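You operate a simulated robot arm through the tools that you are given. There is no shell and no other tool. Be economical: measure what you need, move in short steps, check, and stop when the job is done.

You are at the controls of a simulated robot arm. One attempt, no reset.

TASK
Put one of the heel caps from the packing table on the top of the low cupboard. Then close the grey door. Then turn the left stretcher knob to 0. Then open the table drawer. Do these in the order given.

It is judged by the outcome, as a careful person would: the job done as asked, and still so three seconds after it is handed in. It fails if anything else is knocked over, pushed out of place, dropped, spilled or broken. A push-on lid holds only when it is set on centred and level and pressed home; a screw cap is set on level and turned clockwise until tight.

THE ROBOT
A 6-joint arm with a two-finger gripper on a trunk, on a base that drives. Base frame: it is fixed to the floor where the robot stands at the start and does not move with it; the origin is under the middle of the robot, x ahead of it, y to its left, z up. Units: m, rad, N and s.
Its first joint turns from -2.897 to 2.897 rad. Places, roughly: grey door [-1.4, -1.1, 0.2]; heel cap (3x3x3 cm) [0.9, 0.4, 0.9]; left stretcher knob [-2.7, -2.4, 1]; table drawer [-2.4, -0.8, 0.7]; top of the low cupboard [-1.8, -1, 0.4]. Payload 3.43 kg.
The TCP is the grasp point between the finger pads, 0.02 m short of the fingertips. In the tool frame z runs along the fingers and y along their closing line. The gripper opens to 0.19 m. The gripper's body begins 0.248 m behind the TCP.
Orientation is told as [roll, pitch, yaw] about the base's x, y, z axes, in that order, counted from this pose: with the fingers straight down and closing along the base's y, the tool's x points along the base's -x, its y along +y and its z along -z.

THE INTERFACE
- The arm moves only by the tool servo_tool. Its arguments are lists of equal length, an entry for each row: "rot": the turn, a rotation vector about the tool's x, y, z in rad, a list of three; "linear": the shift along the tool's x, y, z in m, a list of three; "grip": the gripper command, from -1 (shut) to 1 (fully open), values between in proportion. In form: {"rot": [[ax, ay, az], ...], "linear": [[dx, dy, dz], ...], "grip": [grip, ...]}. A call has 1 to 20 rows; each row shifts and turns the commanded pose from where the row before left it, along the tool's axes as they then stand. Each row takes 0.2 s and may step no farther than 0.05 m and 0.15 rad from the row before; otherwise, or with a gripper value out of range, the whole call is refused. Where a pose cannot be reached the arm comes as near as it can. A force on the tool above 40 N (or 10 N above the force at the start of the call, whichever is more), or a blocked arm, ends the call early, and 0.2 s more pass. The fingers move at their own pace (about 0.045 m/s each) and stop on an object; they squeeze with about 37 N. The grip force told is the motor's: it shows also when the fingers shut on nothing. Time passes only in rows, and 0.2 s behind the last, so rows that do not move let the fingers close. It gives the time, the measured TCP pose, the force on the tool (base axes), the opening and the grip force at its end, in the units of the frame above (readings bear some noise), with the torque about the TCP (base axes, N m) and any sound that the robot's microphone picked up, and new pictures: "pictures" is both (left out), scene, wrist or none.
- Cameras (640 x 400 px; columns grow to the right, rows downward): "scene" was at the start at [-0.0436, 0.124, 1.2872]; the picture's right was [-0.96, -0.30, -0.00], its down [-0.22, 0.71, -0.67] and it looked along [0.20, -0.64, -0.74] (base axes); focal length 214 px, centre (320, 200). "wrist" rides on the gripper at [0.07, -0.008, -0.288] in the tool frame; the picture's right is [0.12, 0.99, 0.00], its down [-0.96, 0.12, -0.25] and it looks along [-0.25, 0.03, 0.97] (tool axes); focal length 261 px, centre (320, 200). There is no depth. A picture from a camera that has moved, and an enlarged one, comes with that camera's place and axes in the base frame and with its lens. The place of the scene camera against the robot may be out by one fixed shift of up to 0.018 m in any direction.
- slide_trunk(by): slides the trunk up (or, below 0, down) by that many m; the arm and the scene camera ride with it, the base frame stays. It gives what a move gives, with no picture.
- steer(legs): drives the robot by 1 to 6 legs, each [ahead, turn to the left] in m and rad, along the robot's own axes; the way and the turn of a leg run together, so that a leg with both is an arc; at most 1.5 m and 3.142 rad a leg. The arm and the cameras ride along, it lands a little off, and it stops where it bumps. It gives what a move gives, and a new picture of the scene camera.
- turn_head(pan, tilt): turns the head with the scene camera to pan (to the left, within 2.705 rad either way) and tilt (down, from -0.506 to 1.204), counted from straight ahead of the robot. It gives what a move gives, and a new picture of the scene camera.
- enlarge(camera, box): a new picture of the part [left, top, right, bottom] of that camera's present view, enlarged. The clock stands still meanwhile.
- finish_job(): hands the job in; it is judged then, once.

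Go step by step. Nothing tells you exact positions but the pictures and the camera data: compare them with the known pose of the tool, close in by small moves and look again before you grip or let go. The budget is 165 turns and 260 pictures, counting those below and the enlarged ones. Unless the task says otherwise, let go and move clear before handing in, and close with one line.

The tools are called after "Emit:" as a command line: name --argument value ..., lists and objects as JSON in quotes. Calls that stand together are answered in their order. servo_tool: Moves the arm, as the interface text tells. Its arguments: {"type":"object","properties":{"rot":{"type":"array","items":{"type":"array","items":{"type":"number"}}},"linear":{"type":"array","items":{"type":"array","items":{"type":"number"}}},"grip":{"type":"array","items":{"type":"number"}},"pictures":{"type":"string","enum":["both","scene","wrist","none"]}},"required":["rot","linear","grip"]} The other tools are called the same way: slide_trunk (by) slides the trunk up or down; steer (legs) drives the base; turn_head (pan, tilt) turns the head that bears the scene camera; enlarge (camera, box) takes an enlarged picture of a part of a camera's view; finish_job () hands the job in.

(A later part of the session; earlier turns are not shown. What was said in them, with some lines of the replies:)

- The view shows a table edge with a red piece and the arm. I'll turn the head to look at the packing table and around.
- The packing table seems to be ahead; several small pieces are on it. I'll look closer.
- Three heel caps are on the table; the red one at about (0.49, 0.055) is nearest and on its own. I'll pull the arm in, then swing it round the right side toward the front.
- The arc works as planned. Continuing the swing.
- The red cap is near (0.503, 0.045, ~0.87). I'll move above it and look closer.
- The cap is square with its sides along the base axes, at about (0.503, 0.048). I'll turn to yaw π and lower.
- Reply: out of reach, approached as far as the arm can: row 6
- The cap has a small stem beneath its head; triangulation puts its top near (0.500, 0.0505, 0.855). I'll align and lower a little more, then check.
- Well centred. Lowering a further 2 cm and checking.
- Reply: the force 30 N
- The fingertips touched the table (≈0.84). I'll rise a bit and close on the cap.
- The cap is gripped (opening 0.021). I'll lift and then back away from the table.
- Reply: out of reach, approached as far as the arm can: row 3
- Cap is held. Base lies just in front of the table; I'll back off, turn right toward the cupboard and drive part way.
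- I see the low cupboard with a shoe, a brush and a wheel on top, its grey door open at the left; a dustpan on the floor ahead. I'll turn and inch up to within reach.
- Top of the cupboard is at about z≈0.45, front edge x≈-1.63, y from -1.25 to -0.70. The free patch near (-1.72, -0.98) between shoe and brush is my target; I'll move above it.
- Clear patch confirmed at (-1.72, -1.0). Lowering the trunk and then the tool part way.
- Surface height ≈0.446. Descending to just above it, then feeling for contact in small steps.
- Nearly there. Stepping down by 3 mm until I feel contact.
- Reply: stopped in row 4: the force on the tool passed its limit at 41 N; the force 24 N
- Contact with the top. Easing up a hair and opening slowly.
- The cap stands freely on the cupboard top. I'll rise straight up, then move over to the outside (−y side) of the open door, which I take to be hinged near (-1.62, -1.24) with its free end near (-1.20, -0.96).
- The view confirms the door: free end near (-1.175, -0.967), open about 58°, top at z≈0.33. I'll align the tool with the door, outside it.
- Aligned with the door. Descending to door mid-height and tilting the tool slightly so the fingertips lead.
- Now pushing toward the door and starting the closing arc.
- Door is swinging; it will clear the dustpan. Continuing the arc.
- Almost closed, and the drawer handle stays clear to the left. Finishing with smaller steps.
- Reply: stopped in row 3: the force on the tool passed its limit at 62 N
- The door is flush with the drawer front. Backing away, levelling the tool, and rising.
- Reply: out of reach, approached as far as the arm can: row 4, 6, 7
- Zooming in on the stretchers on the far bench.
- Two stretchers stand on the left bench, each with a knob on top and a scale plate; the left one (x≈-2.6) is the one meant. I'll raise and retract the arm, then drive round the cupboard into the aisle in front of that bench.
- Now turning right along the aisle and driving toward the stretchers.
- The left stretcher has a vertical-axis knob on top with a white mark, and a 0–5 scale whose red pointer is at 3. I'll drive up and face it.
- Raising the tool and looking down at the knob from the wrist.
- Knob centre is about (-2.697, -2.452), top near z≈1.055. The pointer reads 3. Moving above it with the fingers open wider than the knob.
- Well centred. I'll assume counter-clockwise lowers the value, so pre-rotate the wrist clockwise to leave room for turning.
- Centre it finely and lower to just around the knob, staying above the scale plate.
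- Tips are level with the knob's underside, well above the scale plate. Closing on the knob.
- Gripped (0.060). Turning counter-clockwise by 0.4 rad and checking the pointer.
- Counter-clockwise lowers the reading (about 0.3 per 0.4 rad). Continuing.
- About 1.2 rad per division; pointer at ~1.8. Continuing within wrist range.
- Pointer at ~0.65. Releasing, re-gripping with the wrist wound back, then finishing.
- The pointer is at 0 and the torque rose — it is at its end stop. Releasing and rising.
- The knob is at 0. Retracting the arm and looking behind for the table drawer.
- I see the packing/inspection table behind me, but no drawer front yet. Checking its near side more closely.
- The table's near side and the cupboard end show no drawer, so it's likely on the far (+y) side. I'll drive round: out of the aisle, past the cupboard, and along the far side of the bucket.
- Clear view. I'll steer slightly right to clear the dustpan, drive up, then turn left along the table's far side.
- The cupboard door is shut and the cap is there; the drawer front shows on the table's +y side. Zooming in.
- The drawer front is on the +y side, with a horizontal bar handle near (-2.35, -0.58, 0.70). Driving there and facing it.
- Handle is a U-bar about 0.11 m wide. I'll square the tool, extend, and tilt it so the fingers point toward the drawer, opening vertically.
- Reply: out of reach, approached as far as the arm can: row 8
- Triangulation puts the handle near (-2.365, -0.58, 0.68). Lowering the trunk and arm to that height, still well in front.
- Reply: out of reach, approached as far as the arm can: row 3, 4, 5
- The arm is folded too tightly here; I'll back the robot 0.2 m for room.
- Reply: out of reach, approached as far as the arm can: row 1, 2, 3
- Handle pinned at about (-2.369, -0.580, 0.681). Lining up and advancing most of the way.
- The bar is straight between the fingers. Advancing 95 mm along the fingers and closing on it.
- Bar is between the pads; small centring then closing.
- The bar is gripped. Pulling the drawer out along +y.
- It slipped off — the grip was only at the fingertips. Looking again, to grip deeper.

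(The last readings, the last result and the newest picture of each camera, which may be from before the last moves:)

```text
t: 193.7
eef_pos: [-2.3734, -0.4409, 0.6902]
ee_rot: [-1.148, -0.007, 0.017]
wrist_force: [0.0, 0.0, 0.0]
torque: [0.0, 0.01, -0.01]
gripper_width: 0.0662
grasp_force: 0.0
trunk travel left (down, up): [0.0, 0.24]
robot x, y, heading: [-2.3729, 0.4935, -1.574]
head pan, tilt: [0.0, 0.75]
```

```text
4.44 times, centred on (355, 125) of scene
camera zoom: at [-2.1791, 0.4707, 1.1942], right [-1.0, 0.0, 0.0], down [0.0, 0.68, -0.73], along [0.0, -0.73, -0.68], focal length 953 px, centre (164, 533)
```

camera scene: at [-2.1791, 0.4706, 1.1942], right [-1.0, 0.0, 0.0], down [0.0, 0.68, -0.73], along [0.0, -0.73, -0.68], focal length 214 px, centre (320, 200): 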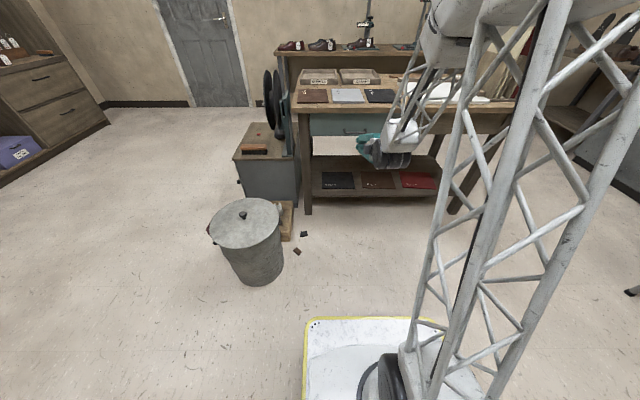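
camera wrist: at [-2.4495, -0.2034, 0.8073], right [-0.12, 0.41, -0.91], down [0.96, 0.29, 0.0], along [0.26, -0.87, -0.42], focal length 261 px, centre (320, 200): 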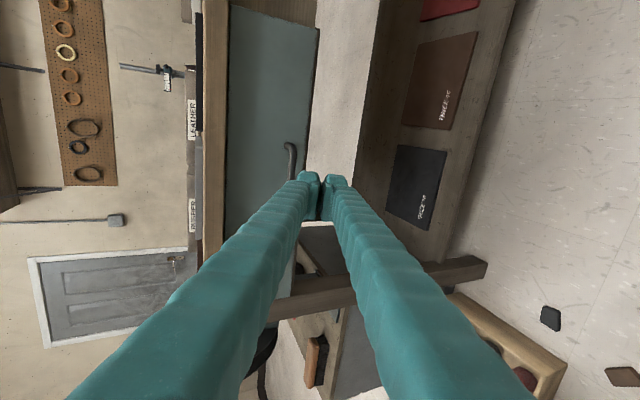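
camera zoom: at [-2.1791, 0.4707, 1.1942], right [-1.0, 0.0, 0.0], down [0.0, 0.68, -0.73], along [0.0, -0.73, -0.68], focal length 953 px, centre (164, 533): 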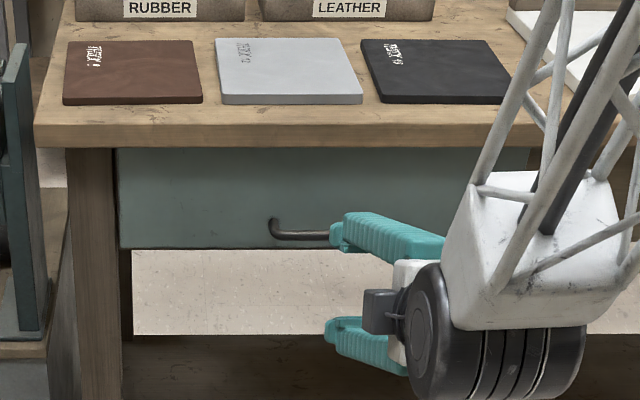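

The drawer did not move. I'll use a steeper tool so the rear finger hooks behind the bar; first retract, re-orient and bring the robot closer.

Emit:
servo_tool --rot '[[0, 0, 0], [0, 0, 0], [-0.137, 0, 0], [-0.137, 0, 0], [-0.137, 0, 0], [-0.137, 0, 0], [0, 0, 0], [0, 0, 0], [0, 0, 0], [0, 0, 0], [0, 0, 0], [0, 0, 0], [0, 0, 0]]' --linear '[[0, 0, -0.045], [0, 0, -0.045], [0, 0, 0], [0, 0, 0], [0, 0, 0], [0, 0, 0], [0, 0.0245, -0.035], [0, 0.0245, -0.035], [0, 0.0245, -0.035], [0, 0.0245, -0.035], [0, 0.0245, -0.035], [0, 0.0245, -0.035], [0, 0, 0]]' --grip '[-0.3, -0.3, -0.3, -0.3, -0.3, -0.3, -0.3, -0.3, -0.3, -0.3, -0.3, -0.3, -0.3]' --pictures "scene"

```text
t: 196.5
eef_pos: [-2.3798, -0.1219, 0.8188]
ee_rot: [-0.596, -0.008, 0.017]
wrist_force: [-0.1, 0.9, 0.9]
torque: [0.01, 0.02, -0.01]
gripper_width: 0.0665
grasp_force: 0.0
trunk travel left (down, up): [0.0, 0.24]
robot x, y, heading: [-2.373, 0.4921, -1.574]
head pan, tilt: [0.0, 0.75]
camera scene: at [-2.1791, 0.4707, 1.1942], right [-1.0, 0.0, 0.0], down [0.0, 0.68, -0.73], along [0.0, -0.73, -0.68], focal length 214 px, centre (320, 200)
```

scene: 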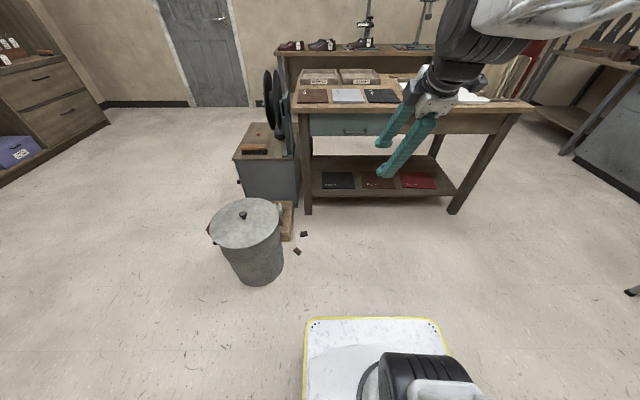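

Emit:
steer --legs '[[0.2, 0]]'

Emit:
servo_tool --rot '[[0, 0, 0], [0, 0, 0]]' --linear '[[0, -0.03, 0.02], [0, -0.03, 0.02]]' --grip '[-0.3, -0.3]' --pictures "wrist"

Emit:
enlarge --camera "scene" --box '[290, 90, 450, 210]'

```text
t: 198.1
eef_pos: [-2.3811, -0.3267, 0.8193]
ee_rot: [-0.599, -0.006, 0.017]
wrist_force: [0.8, -1.0, 0.0]
torque: [0.04, -0.01, 0.01]
gripper_width: 0.0663
grasp_force: 0.1
trunk travel left (down, up): [0.0, 0.24]
robot x, y, heading: [-2.3723, 0.2908, -1.571]
head pan, tilt: [0.0, 0.75]
camera scene: at [-2.1794, 0.2666, 1.1942], right [-1.0, 0.0, 0.0], down [0.0, 0.68, -0.73], along [0.0, -0.73, -0.68], focal length 214 px, centre (320, 200)
```

scene: 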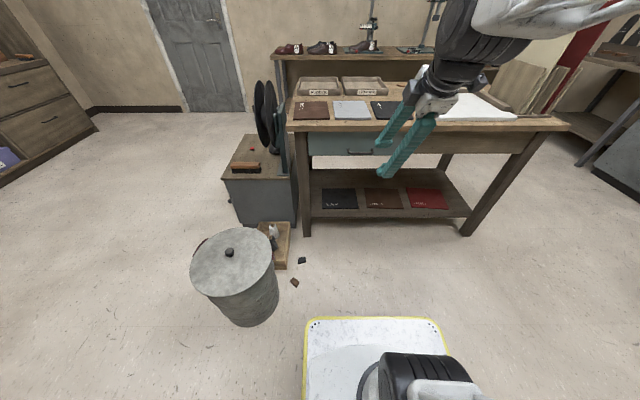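

```text
t: 198.7
eef_pos: [-2.3818, -0.3979, 0.822]
ee_rot: [-0.598, -0.008, 0.019]
wrist_force: [0.3, 0.2, 0.4]
torque: [-0.05, 0.03, -0.02]
gripper_width: 0.0666
grasp_force: 0.0
trunk travel left (down, up): [0.0, 0.24]
robot x, y, heading: [-2.3732, 0.2916, -1.568]
head pan, tilt: [0.0, 0.75]
camera wrist: at [-2.4561, -0.2439, 1.062], right [-0.13, 0.82, -0.56], down [0.96, 0.25, 0.15], along [0.26, -0.52, -0.82], focal length 261 px, centre (320, 200)
```

wrist: 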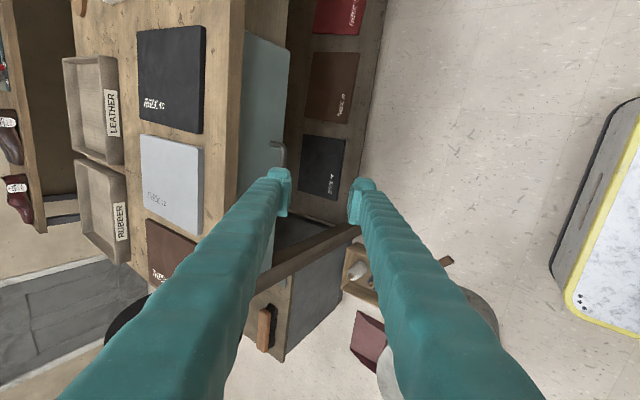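

```text
3.33 times, centred on (370, 150) of scene
camera zoom: at [-2.1794, 0.2672, 1.1942], right [-1.0, 0.0, 0.0], down [0.0, 0.68, -0.73], along [0.0, -0.73, -0.68], focal length 715 px, centre (153, 367)
```

zoom: 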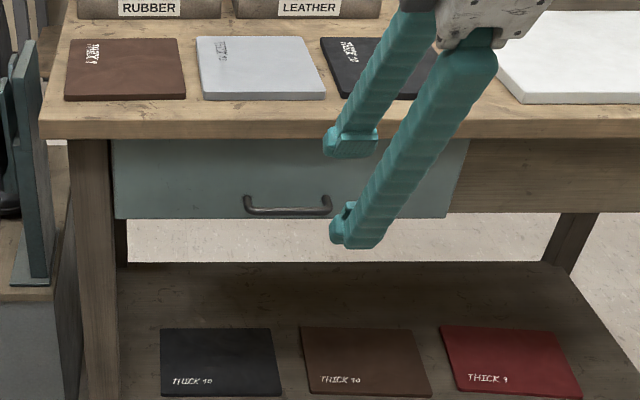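

Positioning above and in front of the bar with a narrower opening.

Emit:
servo_tool --rot '[[0, 0, 0], [0, 0, 0], [0, 0, 0], [0, 0, 0]]' --linear '[[-0.004, -0.0197, 0.031], [-0.004, -0.0197, 0.031], [-0.004, -0.0197, 0.031], [0, 0, 0.03]]' --grip '[-0.58, -0.58, -0.58, -0.58]' --pictures "none"

Emit:
enlarge --camera "wrist" --box '[240, 100, 400, 230]'

Emit:
enlarge --camera "scene" --box '[310, 90, 430, 180]'

```text
t: 199.7
eef_pos: [-2.3648, -0.5152, 0.753]
ee_rot: [-0.6, -0.007, 0.017]
wrist_force: [0.3, 0.7, 0.5]
torque: [-0.02, 0.01, 0.01]
gripper_width: 0.0399
grasp_force: 0.0
trunk travel left (down, up): [0.0, 0.24]
robot x, y, heading: [-2.3715, 0.2908, -1.576]
head pan, tilt: [0.0, 0.75]
```

```text
3.08 times, centred on (320, 165) of wrist
camera zoom: at [-2.4408, -0.3614, 0.9938], right [-0.13, 0.82, -0.56], down [0.96, 0.25, 0.15], along [0.26, -0.52, -0.81], focal length 802 px, centre (320, 308)
```

zoom: 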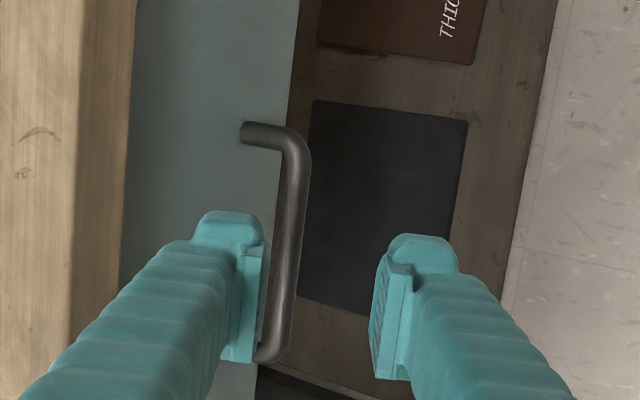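

```text
4.44 times, centred on (370, 135) of scene
camera zoom: at [-2.1794, 0.2671, 1.1943], right [-1.0, 0.0, 0.0], down [0.0, 0.68, -0.73], along [0.0, -0.73, -0.68], focal length 953 px, centre (98, 489)
```

zoom: 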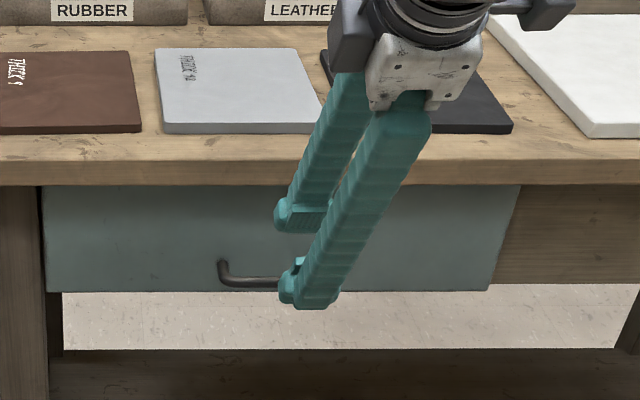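

Shifting slightly so the rear finger goes behind the bar, and advancing.

Emit:
servo_tool --rot '[[0, 0, 0], [0, 0, 0], [0, 0, 0], [0, 0, 0], [0, 0, 0]]' --linear '[[0, -0.01, 0], [0, 0, 0.03], [0, 0, 0.03], [0, 0, 0.024], [0, 0, 0]]' --grip '[-0.66, -0.66, -0.66, -0.66, -0.66]' --pictures "none"

Emit:
enlarge --camera "wrist" --box '[240, 100, 400, 230]'

Emit:
enlarge --camera "scene" --box '[310, 90, 430, 180]'

```text
t: 200.9
eef_pos: [-2.3663, -0.5728, 0.6869]
ee_rot: [-0.599, -0.006, 0.017]
wrist_force: [-0.3, 0.2, 0.5]
torque: [0.03, -0.01, 0.01]
gripper_width: 0.0325
grasp_force: 0.1
trunk travel left (down, up): [0.0, 0.24]
robot x, y, heading: [-2.3744, 0.2905, -1.575]
head pan, tilt: [0.0, 0.75]
```

```text
3.08 times, centred on (320, 165) of wrist
camera zoom: at [-2.4409, -0.4192, 0.9282], right [-0.13, 0.82, -0.56], down [0.96, 0.25, 0.15], along [0.26, -0.52, -0.82], focal length 802 px, centre (320, 308)
```

zoom: 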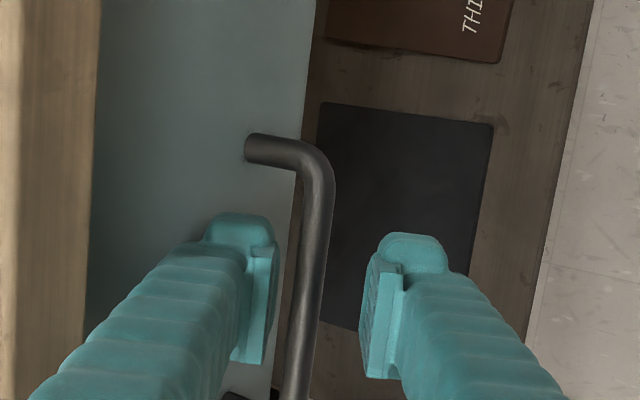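

```text
4.44 times, centred on (370, 135) of scene
camera zoom: at [-2.1794, 0.2667, 1.1942], right [-1.0, 0.0, 0.0], down [0.0, 0.68, -0.73], along [0.0, -0.73, -0.68], focal length 953 px, centre (98, 489)
```

zoom: 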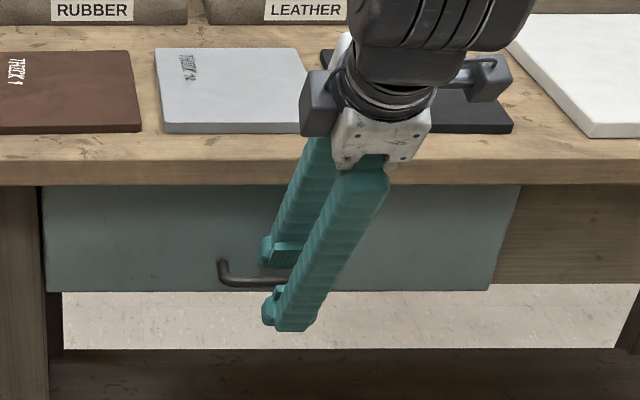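

The bar lies between the fingers with the rear finger behind it. A touch deeper, close, and pull gently.

Emit:
servo_tool --rot '[[0, 0, 0], [0, 0, 0], [0, 0, 0], [0, 0, 0], [0, 0, 0]]' --linear '[[0, 0, 0.006], [0, 0, 0], [0, 0, 0], [0, 0, 0], [0, 0, 0]]' --grip '[-0.66, -0.8, -1, -1, -1]' --pictures "none"

Emit:
servo_tool --rot '[[0, 0, 0], [0, 0, 0], [0, 0, 0], [0, 0, 0], [0, 0, 0], [0, 0, 0]]' --linear '[[0, 0.00825, -0.00565], [0, 0.00825, -0.00565], [0, 0.00825, -0.00565], [0, 0.00825, -0.00565], [0, 0.00825, -0.00565], [0, 0, 0]]' --grip '[-1, -1, -1, -1, -1, -1]'

```text
t: 202.1
eef_pos: [-2.365, -0.5768, 0.6847]
ee_rot: [-0.602, -0.007, 0.018]
wrist_force: [0.6, -4.1, 27.0]
torque: [-0.22, 0.67, 0.85]
gripper_width: 0.01
grasp_force: 43.3
trunk travel left (down, up): [0.0, 0.24]
robot x, y, heading: [-2.3726, 0.2895, -1.568]
head pan, tilt: [0.0, 0.75]
```

```text
t: 202.6
eef_pos: [-2.3648, -0.5634, 0.685]
ee_rot: [-0.605, -0.006, 0.017]
wrist_force: [0.0, -2.1, 13.8]
torque: [-0.14, 0.6, 0.85]
gripper_width: 0.0099
grasp_force: 43.5
trunk travel left (down, up): [0.0, 0.24]
robot x, y, heading: [-2.3747, 0.2882, -1.574]
head pan, tilt: [0.0, 0.75]
stopped in row 2: the force on the tool passed its limit at 41 N (the readings are from after the stop); the commanded pose is now the measured one
camera scene: at [-2.1794, 0.2671, 1.1937], right [-1.0, 0.0, 0.0], down [0.0, 0.68, -0.73], along [0.0, -0.73, -0.68], focal length 214 px, centre (320, 200)
camera wrist: at [-2.4403, -0.4093, 0.9252], right [-0.13, 0.81, -0.56], down [0.96, 0.25, 0.14], along [0.26, -0.52, -0.81], focal length 261 px, centre (320, 200)
```

scene: 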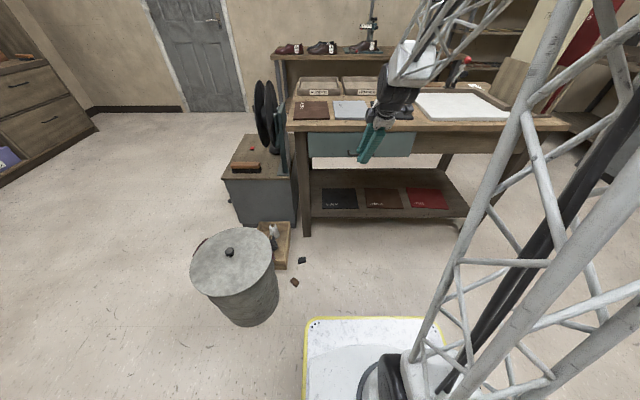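
wrist: 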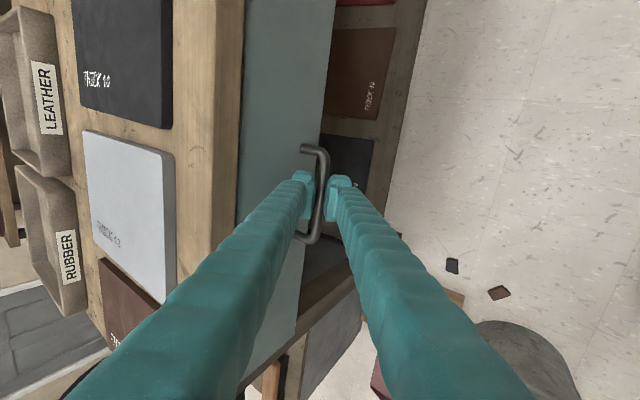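

The grip holds and it moved about 13 mm. Continuing the pull slowly.

Emit:
servo_tool --rot '[[0, 0, 0], [0, 0, 0], [0, 0, 0], [0, 0, 0], [0, 0, 0], [0, 0, 0], [0, 0, 0], [0, 0, 0], [0, 0, 0], [0, 0, 0]]' --linear '[[0, 0.0041, -0.0028], [0, 0.0041, -0.0028], [0, 0.0041, -0.0028], [0, 0.0041, -0.0028], [0, 0.0041, -0.0028], [0, 0.0066, -0.0045], [0, 0.0066, -0.0045], [0, 0.0066, -0.0045], [0, 0.0066, -0.0045], [0, 0.0066, -0.0045]]' --grip '[-1, -1, -1, -1, -1, -1, -1, -1, -1, -1]' --pictures "wrist"

```text
t: 204.4
eef_pos: [-2.3648, -0.5201, 0.6854]
ee_rot: [-0.606, -0.006, 0.017]
wrist_force: [9.7, -2.0, 9.8]
torque: [-0.11, -0.02, 0.15]
gripper_width: 0.0099
grasp_force: 43.2
trunk travel left (down, up): [0.0, 0.24]
robot x, y, heading: [-2.3697, 0.2911, -1.568]
head pan, tilt: [0.0, 0.75]
stopped in row 8: the force on the tool passed its limit at 41 N (the readings are from after the stop); the commanded pose is now the measured one
camera wrist: at [-2.4408, -0.364, 0.925], right [-0.13, 0.81, -0.57], down [0.96, 0.25, 0.14], along [0.26, -0.52, -0.81], focal length 261 px, centre (320, 200)
```

wrist: 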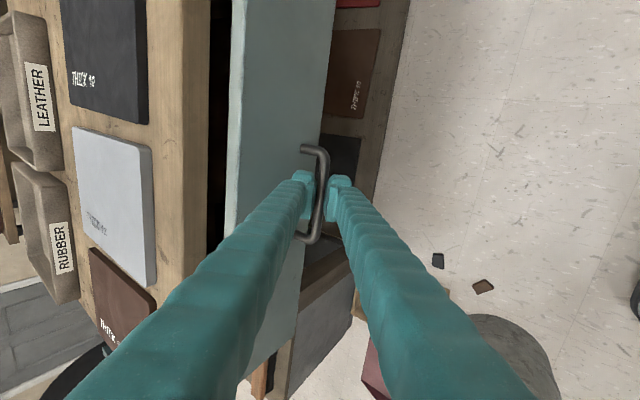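

The drawer is opening (~6 cm). Pulling on slowly.

Emit:
servo_tool --rot '[[0, 0, 0], [0, 0, 0], [0, 0, 0], [0, 0, 0], [0, 0, 0], [0, 0, 0], [0, 0, 0], [0, 0, 0], [0, 0, 0], [0, 0, 0], [0, 0, 0], [0, 0, 0], [0, 0, 0], [0, 0, 0], [0, 0, 0], [0, 0, 0], [0, 0, 0], [0, 0, 0], [0, 0, 0], [0, 0, 0]]' --linear '[[0, 0.0045, -0.0031], [0, 0.0045, -0.0031], [0, 0.0045, -0.0031], [0, 0.0045, -0.0031], [0, 0.0045, -0.0031], [0, 0.0045, -0.0031], [0, 0.0045, -0.0031], [0, 0.0045, -0.0031], [0, 0.0045, -0.0031], [0, 0.0045, -0.0031], [0, 0.0045, -0.0031], [0, 0.0045, -0.0031], [0, 0.0045, -0.0031], [0, 0.0045, -0.0031], [0, 0.0045, -0.0031], [0, 0.0045, -0.0031], [0, 0.0045, -0.0031], [0, 0.0045, -0.0031], [0, 0.0045, -0.0031], [0, 0.0045, -0.0031]]' --grip '[-1, -1, -1, -1, -1, -1, -1, -1, -1, -1, -1, -1, -1, -1, -1, -1, -1, -1, -1, -1]' --pictures "none"

```text
t: 208.2
eef_pos: [-2.3665, -0.4228, 0.6852]
ee_rot: [-0.606, -0.007, 0.02]
wrist_force: [10.6, -0.6, 7.4]
torque: [-0.04, -0.19, 0.18]
gripper_width: 0.0098
grasp_force: 44.1
trunk travel left (down, up): [0.0, 0.24]
robot x, y, heading: [-2.3716, 0.2916, -1.565]
head pan, tilt: [0.0, 0.75]
stopped in row 18: the force on the tool passed its limit at 41 N (the readings are from after the stop); the commanded pose is now the measured one
```

About 15 cm open. Continuing.

Emit:
servo_tool --rot '[[0, 0, 0], [0, 0, 0], [0, 0, 0], [0, 0, 0], [0, 0, 0], [0, 0, 0], [0, 0, 0], [0, 0, 0], [0, 0, 0], [0, 0, 0], [0, 0, 0], [0, 0, 0], [0, 0, 0], [0, 0, 0], [0, 0, 0], [0, 0, 0], [0, 0, 0], [0, 0, 0], [0, 0, 0], [0, 0, 0]]' --linear '[[0, 0.0041, -0.0028], [0, 0.0041, -0.0028], [0, 0.0041, -0.0028], [0, 0.0041, -0.0028], [0, 0.0041, -0.0028], [0, 0.0041, -0.0028], [0, 0.0041, -0.0028], [0, 0.0041, -0.0028], [0, 0.0041, -0.0028], [0, 0.0041, -0.0028], [0, 0.0041, -0.0028], [0, 0.0041, -0.0028], [0, 0.0041, -0.0028], [0, 0.0041, -0.0028], [0, 0.0041, -0.0028], [0, 0.0041, -0.0028], [0, 0.0041, -0.0028], [0, 0.0041, -0.0028], [0, 0.0041, -0.0028], [0, 0.0041, -0.0028]]' --grip '[-1, -1, -1, -1, -1, -1, -1, -1, -1, -1, -1, -1, -1, -1, -1, -1, -1, -1, -1, -1]'

```text
t: 211.2
eef_pos: [-2.3659, -0.3554, 0.6846]
ee_rot: [-0.606, -0.006, 0.021]
wrist_force: [4.0, -1.9, 6.1]
torque: [-0.04, 0.09, -0.02]
gripper_width: 0.0097
grasp_force: 43.4
trunk travel left (down, up): [0.0, 0.24]
robot x, y, heading: [-2.3719, 0.2883, -1.565]
head pan, tilt: [0.0, 0.75]
stopped in row 14: the force on the tool passed its limit at 45 N (the readings are from after the stop); the commanded pose is now the measured one
camera scene: at [-2.1785, 0.2683, 1.1939], right [-1.0, -0.01, 0.0], down [0.0, 0.68, -0.73], along [0.0, -0.73, -0.68], focal length 214 px, centre (320, 200)
camera wrist: at [-2.4424, -0.2008, 0.925], right [-0.13, 0.81, -0.57], down [0.96, 0.26, 0.14], along [0.26, -0.52, -0.81], focal length 261 px, centre (320, 200)
```

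scene: 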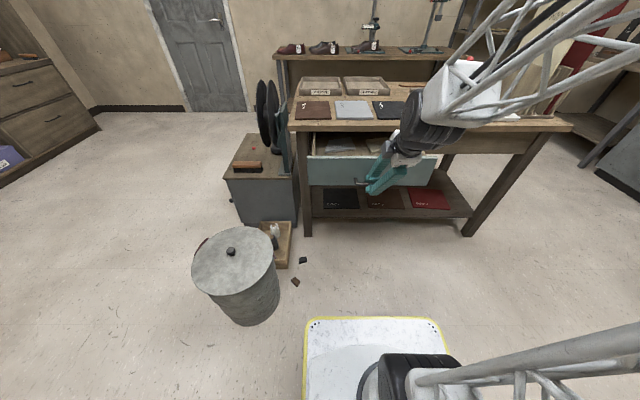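
wrist: 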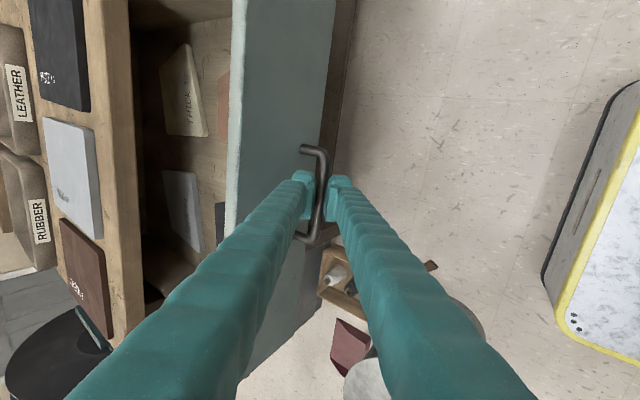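

The drawer is open about 22 cm. One more gentle pull to see whether this is its stop.

Emit:
servo_tool --rot '[[0, 0, 0], [0, 0, 0], [0, 0, 0], [0, 0, 0], [0, 0, 0], [0, 0, 0], [0, 0, 0], [0, 0, 0], [0, 0, 0], [0, 0, 0], [0, 0, 0], [0, 0, 0], [0, 0, 0], [0, 0, 0]]' --linear '[[0, 0.0033, -0.0023], [0, 0.0033, -0.0023], [0, 0.0033, -0.0023], [0, 0.0033, -0.0023], [0, 0.0033, -0.0023], [0, 0.0033, -0.0023], [0, 0.0033, -0.0023], [0, 0.0033, -0.0023], [0, 0.0033, -0.0023], [0, 0.0033, -0.0023], [0, 0.0033, -0.0023], [0, 0.0033, -0.0023], [0, 0.0033, -0.0023], [0, 0.0033, -0.0023]]' --grip '[-1, -1, -1, -1, -1, -1, -1, -1, -1, -1, -1, -1, -1, -1]' --pictures "none"

```text
t: 214.2
eef_pos: [-2.3668, -0.3016, 0.6852]
ee_rot: [-0.608, -0.009, 0.022]
wrist_force: [10.1, -1.0, 9.1]
torque: [-0.07, -0.13, 0.21]
gripper_width: 0.0097
grasp_force: 43.5
trunk travel left (down, up): [0.0, 0.24]
robot x, y, heading: [-2.3698, 0.2938, -1.559]
head pan, tilt: [0.0, 0.75]
stopped in row 14: the force on the tool passed its limit at 44 N (the readings are from after the stop); the commanded pose is now the measured one
```

Still sliding (27 cm). One more short pull.

Emit:
servo_tool --rot '[[0, 0, 0], [0, 0, 0], [0, 0, 0], [0, 0, 0], [0, 0, 0], [0, 0, 0], [0, 0, 0], [0, 0, 0], [0, 0, 0], [0, 0, 0], [0, 0, 0], [0, 0, 0]]' --linear '[[0, 0.0033, -0.0023], [0, 0.0033, -0.0023], [0, 0.0033, -0.0023], [0, 0.0033, -0.0023], [0, 0.0033, -0.0023], [0, 0.0033, -0.0023], [0, 0.0033, -0.0023], [0, 0.0033, -0.0023], [0, 0.0033, -0.0023], [0, 0.0033, -0.0023], [0, 0.0033, -0.0023], [0, 0.0033, -0.0023]]' --grip '[-1, -1, -1, -1, -1, -1, -1, -1, -1, -1, -1, -1]'

```text
t: 216.8
eef_pos: [-2.369, -0.2553, 0.6928]
ee_rot: [-0.605, -0.007, 0.021]
wrist_force: [-3.5, 0.5, 7.6]
torque: [-0.1, 0.15, -0.1]
gripper_width: 0.0
grasp_force: 34.3
out of reach, approached as far as the arm can: row 11
trunk travel left (down, up): [0.0, 0.24]
robot x, y, heading: [-2.368, 0.2877, -1.567]
head pan, tilt: [0.0, 0.75]
camera scene: at [-2.1783, 0.2684, 1.1945], right [-1.0, -0.01, 0.0], down [0.0, 0.68, -0.73], along [0.0, -0.73, -0.68], focal length 214 px, centre (320, 200)
camera wrist: at [-2.4458, -0.1018, 0.933], right [-0.13, 0.81, -0.56], down [0.96, 0.26, 0.15], along [0.26, -0.52, -0.81], focal length 261 px, centre (320, 200)
```

scene: 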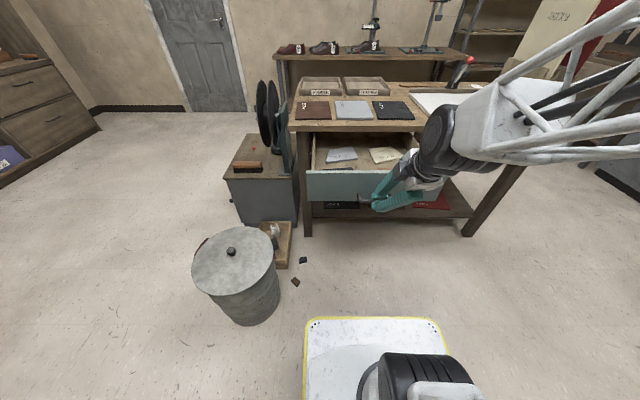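
wrist: 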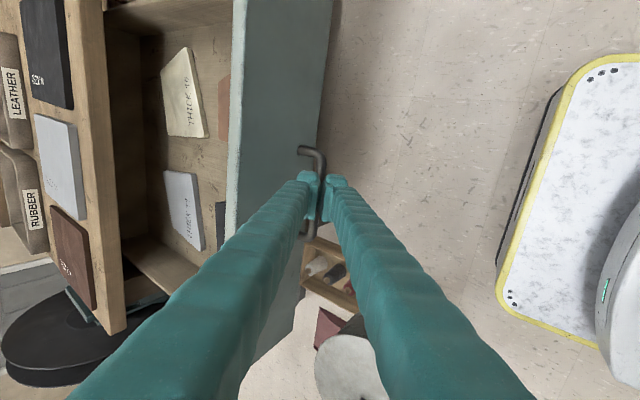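

The fingers slipped off the bar; the drawer is about 30 cm open. Checking the state.

Emit:
enlarge --camera "wrist" --box '[240, 100, 400, 230]'

Emit:
enlarge --camera "scene" --box '[280, 70, 460, 230]'

```text
3.08 times, centred on (320, 165) of wrist
camera zoom: at [-2.4458, -0.1018, 0.933], right [-0.13, 0.81, -0.56], down [0.96, 0.26, 0.15], along [0.26, -0.52, -0.81], focal length 802 px, centre (320, 308)
```

zoom: 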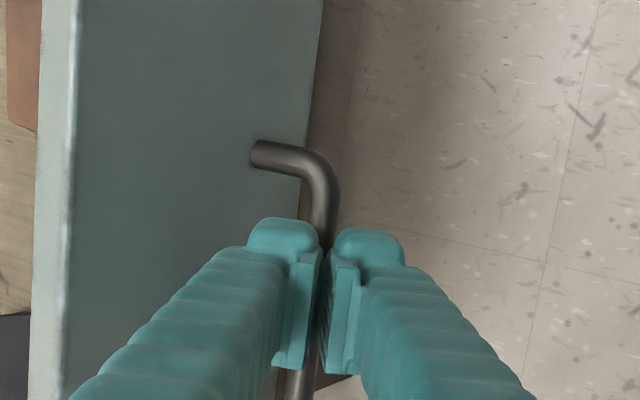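

```text
2.50 times, centred on (370, 150) of scene
camera zoom: at [-2.1783, 0.2684, 1.1945], right [-1.0, -0.01, 0.0], down [0.0, 0.68, -0.73], along [0.0, -0.73, -0.68], focal length 536 px, centre (195, 325)
```

zoom: 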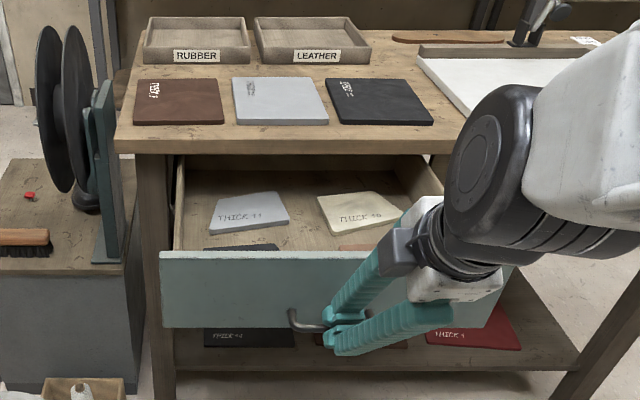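

The arm ran near its fold limit. To make sure the drawer is fully out, I'll pull from inside the front panel with closed fingers: raise, square up, and go in just behind the panel.

Emit:
servo_tool --rot '[[0, 0, 0], [0, 0, 0], [0, 0, 0], [0, 0, 0], [0, 0, 0], [-0.133, 0, 0], [-0.133, 0, 0], [-0.133, 0, 0], [0, 0, 0], [0, 0, 0], [0, 0, 0]]' --linear '[[0, 0, -0.03], [0, -0.0226, -0.033], [0, -0.0226, -0.033], [0, -0.0226, -0.033], [0, -0.0226, -0.033], [0, 0, 0], [0, 0, 0], [0, 0, 0], [0, -0.0457, 0.0093], [0, -0.0457, 0.0093], [0, -0.0457, 0.0093]]' --grip '[-1, -1, -1, -1, -1, -1, -1, -1, -1, -1, -1]'

```text
t: 219.2
eef_pos: [-2.3666, -0.3762, 0.8772]
ee_rot: [-0.208, -0.009, 0.022]
wrist_force: [-0.2, 1.4, 1.3]
torque: [-0.17, 0.03, -0.04]
gripper_width: 0.0
grasp_force: 34.4
trunk travel left (down, up): [0.0, 0.24]
robot x, y, heading: [-2.3682, 0.2908, -1.56]
head pan, tilt: [0.0, 0.75]
camera scene: at [-2.1781, 0.2695, 1.1942], right [-1.0, -0.01, 0.0], down [-0.01, 0.68, -0.73], along [0.01, -0.73, -0.68], focal length 214 px, centre (320, 200)
camera wrist: at [-2.4411, -0.3271, 1.1587], right [-0.14, 0.97, -0.21], down [0.96, 0.19, 0.23], along [0.26, -0.17, -0.95], focal length 261 px, centre (320, 200)
```

scene: 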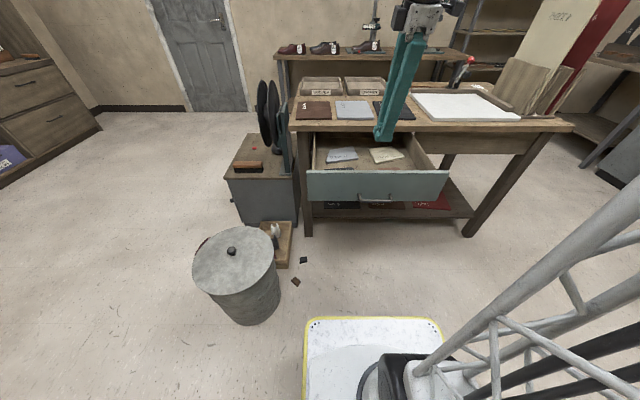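
wrist: 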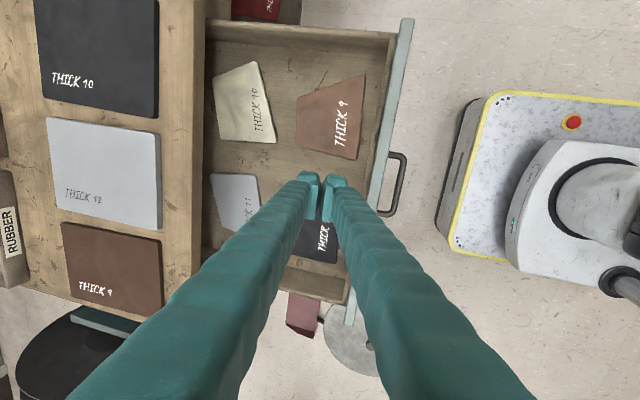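

Clear view into the drawer. Lowering closed fingers just behind the front panel and pulling gently.

Emit:
servo_tool --rot '[[0, 0, 0], [0, 0, 0], [0, 0, 0], [0, 0, 0], [0, 0, 0], [0, 0, 0], [0, 0, 0], [0, 0, 0], [0, 0, 0], [0, 0, 0], [0, 0, 0], [0, 0, 0], [0, 0, 0], [0, 0, 0], [0, 0, 0]]' --linear '[[0, 0.008, 0.039], [0, 0.008, 0.039], [0, 0.008, 0.039], [0, 0.0098, -0.002], [0, 0.0098, -0.002], [0, 0.0098, -0.002], [0, 0.0049, -0.001], [0, 0.0049, -0.001], [0, 0.0049, -0.001], [0, 0.0049, -0.001], [0, 0.0049, -0.001], [0, 0.0049, -0.001], [0, 0.0049, -0.001], [0, 0.0049, -0.001], [0, 0.0049, -0.001]]' --grip '[-1, -1, -1, -1, -1, -1, -1, -1, -1, -1, -1, -1, -1, -1, -1]' --pictures "wrist"

```text
t: 221.2
eef_pos: [-2.3665, -0.335, 0.7568]
ee_rot: [-0.214, -0.01, 0.021]
wrist_force: [1.1, -0.4, 3.2]
torque: [0.1, 0.02, 0.02]
gripper_width: 0.0001
grasp_force: 34.4
trunk travel left (down, up): [0.0, 0.24]
robot x, y, heading: [-2.3714, 0.2897, -1.562]
head pan, tilt: [0.0, 0.75]
stopped in row 10: the force on the tool passed its limit at 48 N (the readings are from after the stop); the commanded pose is now the measured one
camera wrist: at [-2.4413, -0.2853, 1.0389], right [-0.14, 0.97, -0.21], down [0.96, 0.19, 0.23], along [0.26, -0.17, -0.95], focal length 261 px, centre (320, 200)
```

wrist: 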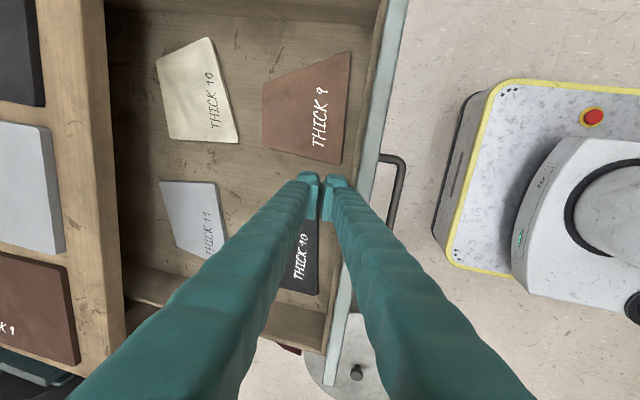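

In contact with the panel. Trying a few slower millimetres to see if it moves.

Emit:
servo_tool --rot '[[0, 0, 0], [0, 0, 0], [0, 0, 0], [0, 0, 0], [0, 0, 0], [0, 0, 0], [0, 0, 0], [0, 0, 0], [0, 0, 0], [0, 0, 0], [0, 0, 0], [0, 0, 0]]' --linear '[[0, 0.0025, 0], [0, 0.0025, 0], [0, 0.0025, 0], [0, 0.0025, 0], [0, 0.0025, 0], [0, 0.0025, 0], [0, 0.0025, 0], [0, 0.0025, 0], [0, 0.0025, 0], [0, 0.0025, 0], [0, 0.0025, 0], [0, 0.0025, 0]]' --grip '[-1, -1, -1, -1, -1, -1, -1, -1, -1, -1, -1, -1]' --pictures "none"

Emit:
servo_tool --rot '[[0, 0, 0], [0, 0, 0], [0, 0, 0], [0, 0, 0], [0, 0, 0], [0, 0, 0], [0, 0, 0], [0, 0, 0], [0, 0, 0], [0, 0, 0], [0, 0, 0], [0, 0, 0]]' --linear '[[0, 0.0025, 0], [0, 0.0025, 0], [0, 0.0025, 0], [0, 0.0025, 0], [0, 0.0025, 0], [0, 0.0025, 0], [0, 0.0025, 0], [0, 0.0025, 0], [0, 0.0025, 0], [0, 0.0025, 0], [0, 0.0025, 0], [0, 0.0025, 0]]' --grip '[-1, -1, -1, -1, -1, -1, -1, -1, -1, -1, -1, -1]' --pictures "none"

```text
t: 222.0
eef_pos: [-2.3655, -0.3335, 0.7583]
ee_rot: [-0.225, -0.009, 0.021]
wrist_force: [-0.3, -7.5, 3.1]
torque: [0.22, -0.05, -0.11]
gripper_width: 0.0
grasp_force: 34.5
trunk travel left (down, up): [0.0, 0.24]
robot x, y, heading: [-2.3679, 0.288, -1.567]
head pan, tilt: [0.0, 0.75]
stopped in row 3: the force on the tool passed its limit at 45 N (the readings are from after the stop); the commanded pose is now the measured one
```

```text
t: 222.6
eef_pos: [-2.3671, -0.3347, 0.758]
ee_rot: [-0.229, -0.007, 0.022]
wrist_force: [1.0, -9.3, 0.1]
torque: [0.1, -0.01, -0.13]
gripper_width: 0.0
grasp_force: 34.0
trunk travel left (down, up): [0.0, 0.24]
robot x, y, heading: [-2.3681, 0.2884, -1.564]
head pan, tilt: [0.0, 0.75]
stopped in row 2: the force on the tool passed its limit at 44 N (the readings are from after the stop); the commanded pose is now the measured one
```

It no longer moves: the drawer is at its end stop, fully open. Backing off the panel and rising clear, then a final check.

Emit:
servo_tool --rot '[[0, 0, 0], [0, 0, 0], [0, 0, 0], [0, 0, 0], [0, 0, 0], [0, 0, 0], [0, 0, 0]]' --linear '[[0, -0.015, 0.003], [0, -0.009, -0.039], [0, -0.009, -0.039], [0, -0.009, -0.039], [0, -0.009, -0.039], [0, -0.009, -0.039], [0, -0.009, -0.039]]' --grip '[-1, -1, -1, -1, -1, -1, -1]'

Emit:
enlarge --camera "scene" --box '[210, 70, 470, 240]'

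```text
t: 224.2
eef_pos: [-2.3685, -0.3497, 0.9972]
ee_rot: [-0.228, -0.009, 0.019]
wrist_force: [0.5, -0.5, 0.2]
torque: [0.02, 0.01, 0.0]
gripper_width: 0.0002
grasp_force: 34.4
trunk travel left (down, up): [0.0, 0.24]
robot x, y, heading: [-2.3707, 0.2829, -1.558]
head pan, tilt: [0.0, 0.75]
camera scene: at [-2.1781, 0.2674, 1.1942], right [-1.0, -0.01, 0.0], down [-0.01, 0.68, -0.73], along [0.01, -0.73, -0.68], focal length 214 px, centre (320, 200)
camera wrist: at [-2.4441, -0.2952, 1.2783], right [-0.14, 0.96, -0.23], down [0.96, 0.19, 0.22], along [0.26, -0.18, -0.95], focal length 261 px, centre (320, 200)
```

scene: 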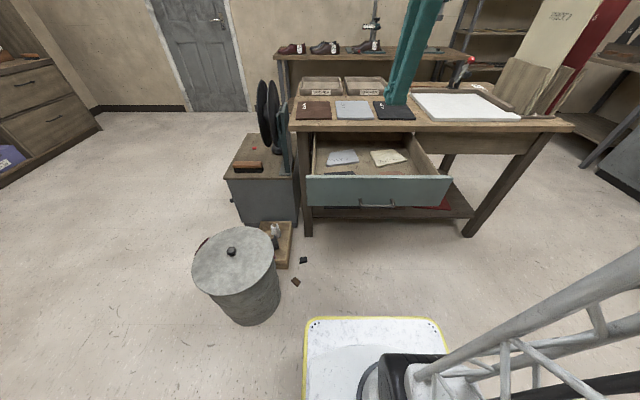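
wrist: 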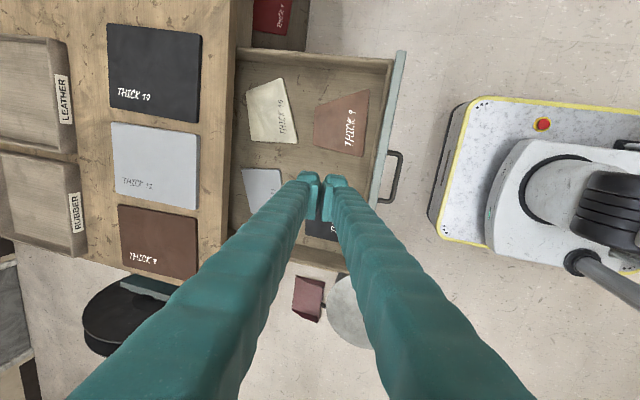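

```text
2.35 times, centred on (340, 155) of scene
camera zoom: at [-2.1781, 0.2674, 1.1942], right [-1.0, -0.01, 0.0], down [-0.01, 0.68, -0.73], along [0.01, -0.73, -0.68], focal length 505 px, centre (273, 306)
```

zoom: 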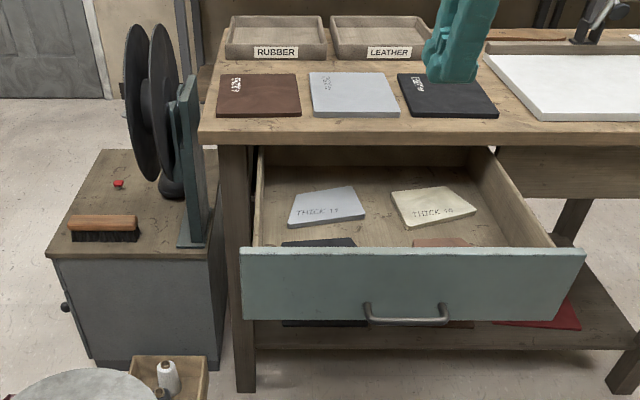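

The drawer is fully open, the cap stands on the cupboard, the cupboard door is shut, the knob was left at 0 and the arm is clear. Handing in.

Emit:
finish_job

```text
The job is handed in.
```

All four steps are done in order: a red heel cap is on the low cupboard, the grey door is closed, the left stretcher knob is at 0, and the table drawer is fully open. I saw nothing knocked over or pushed out of place.
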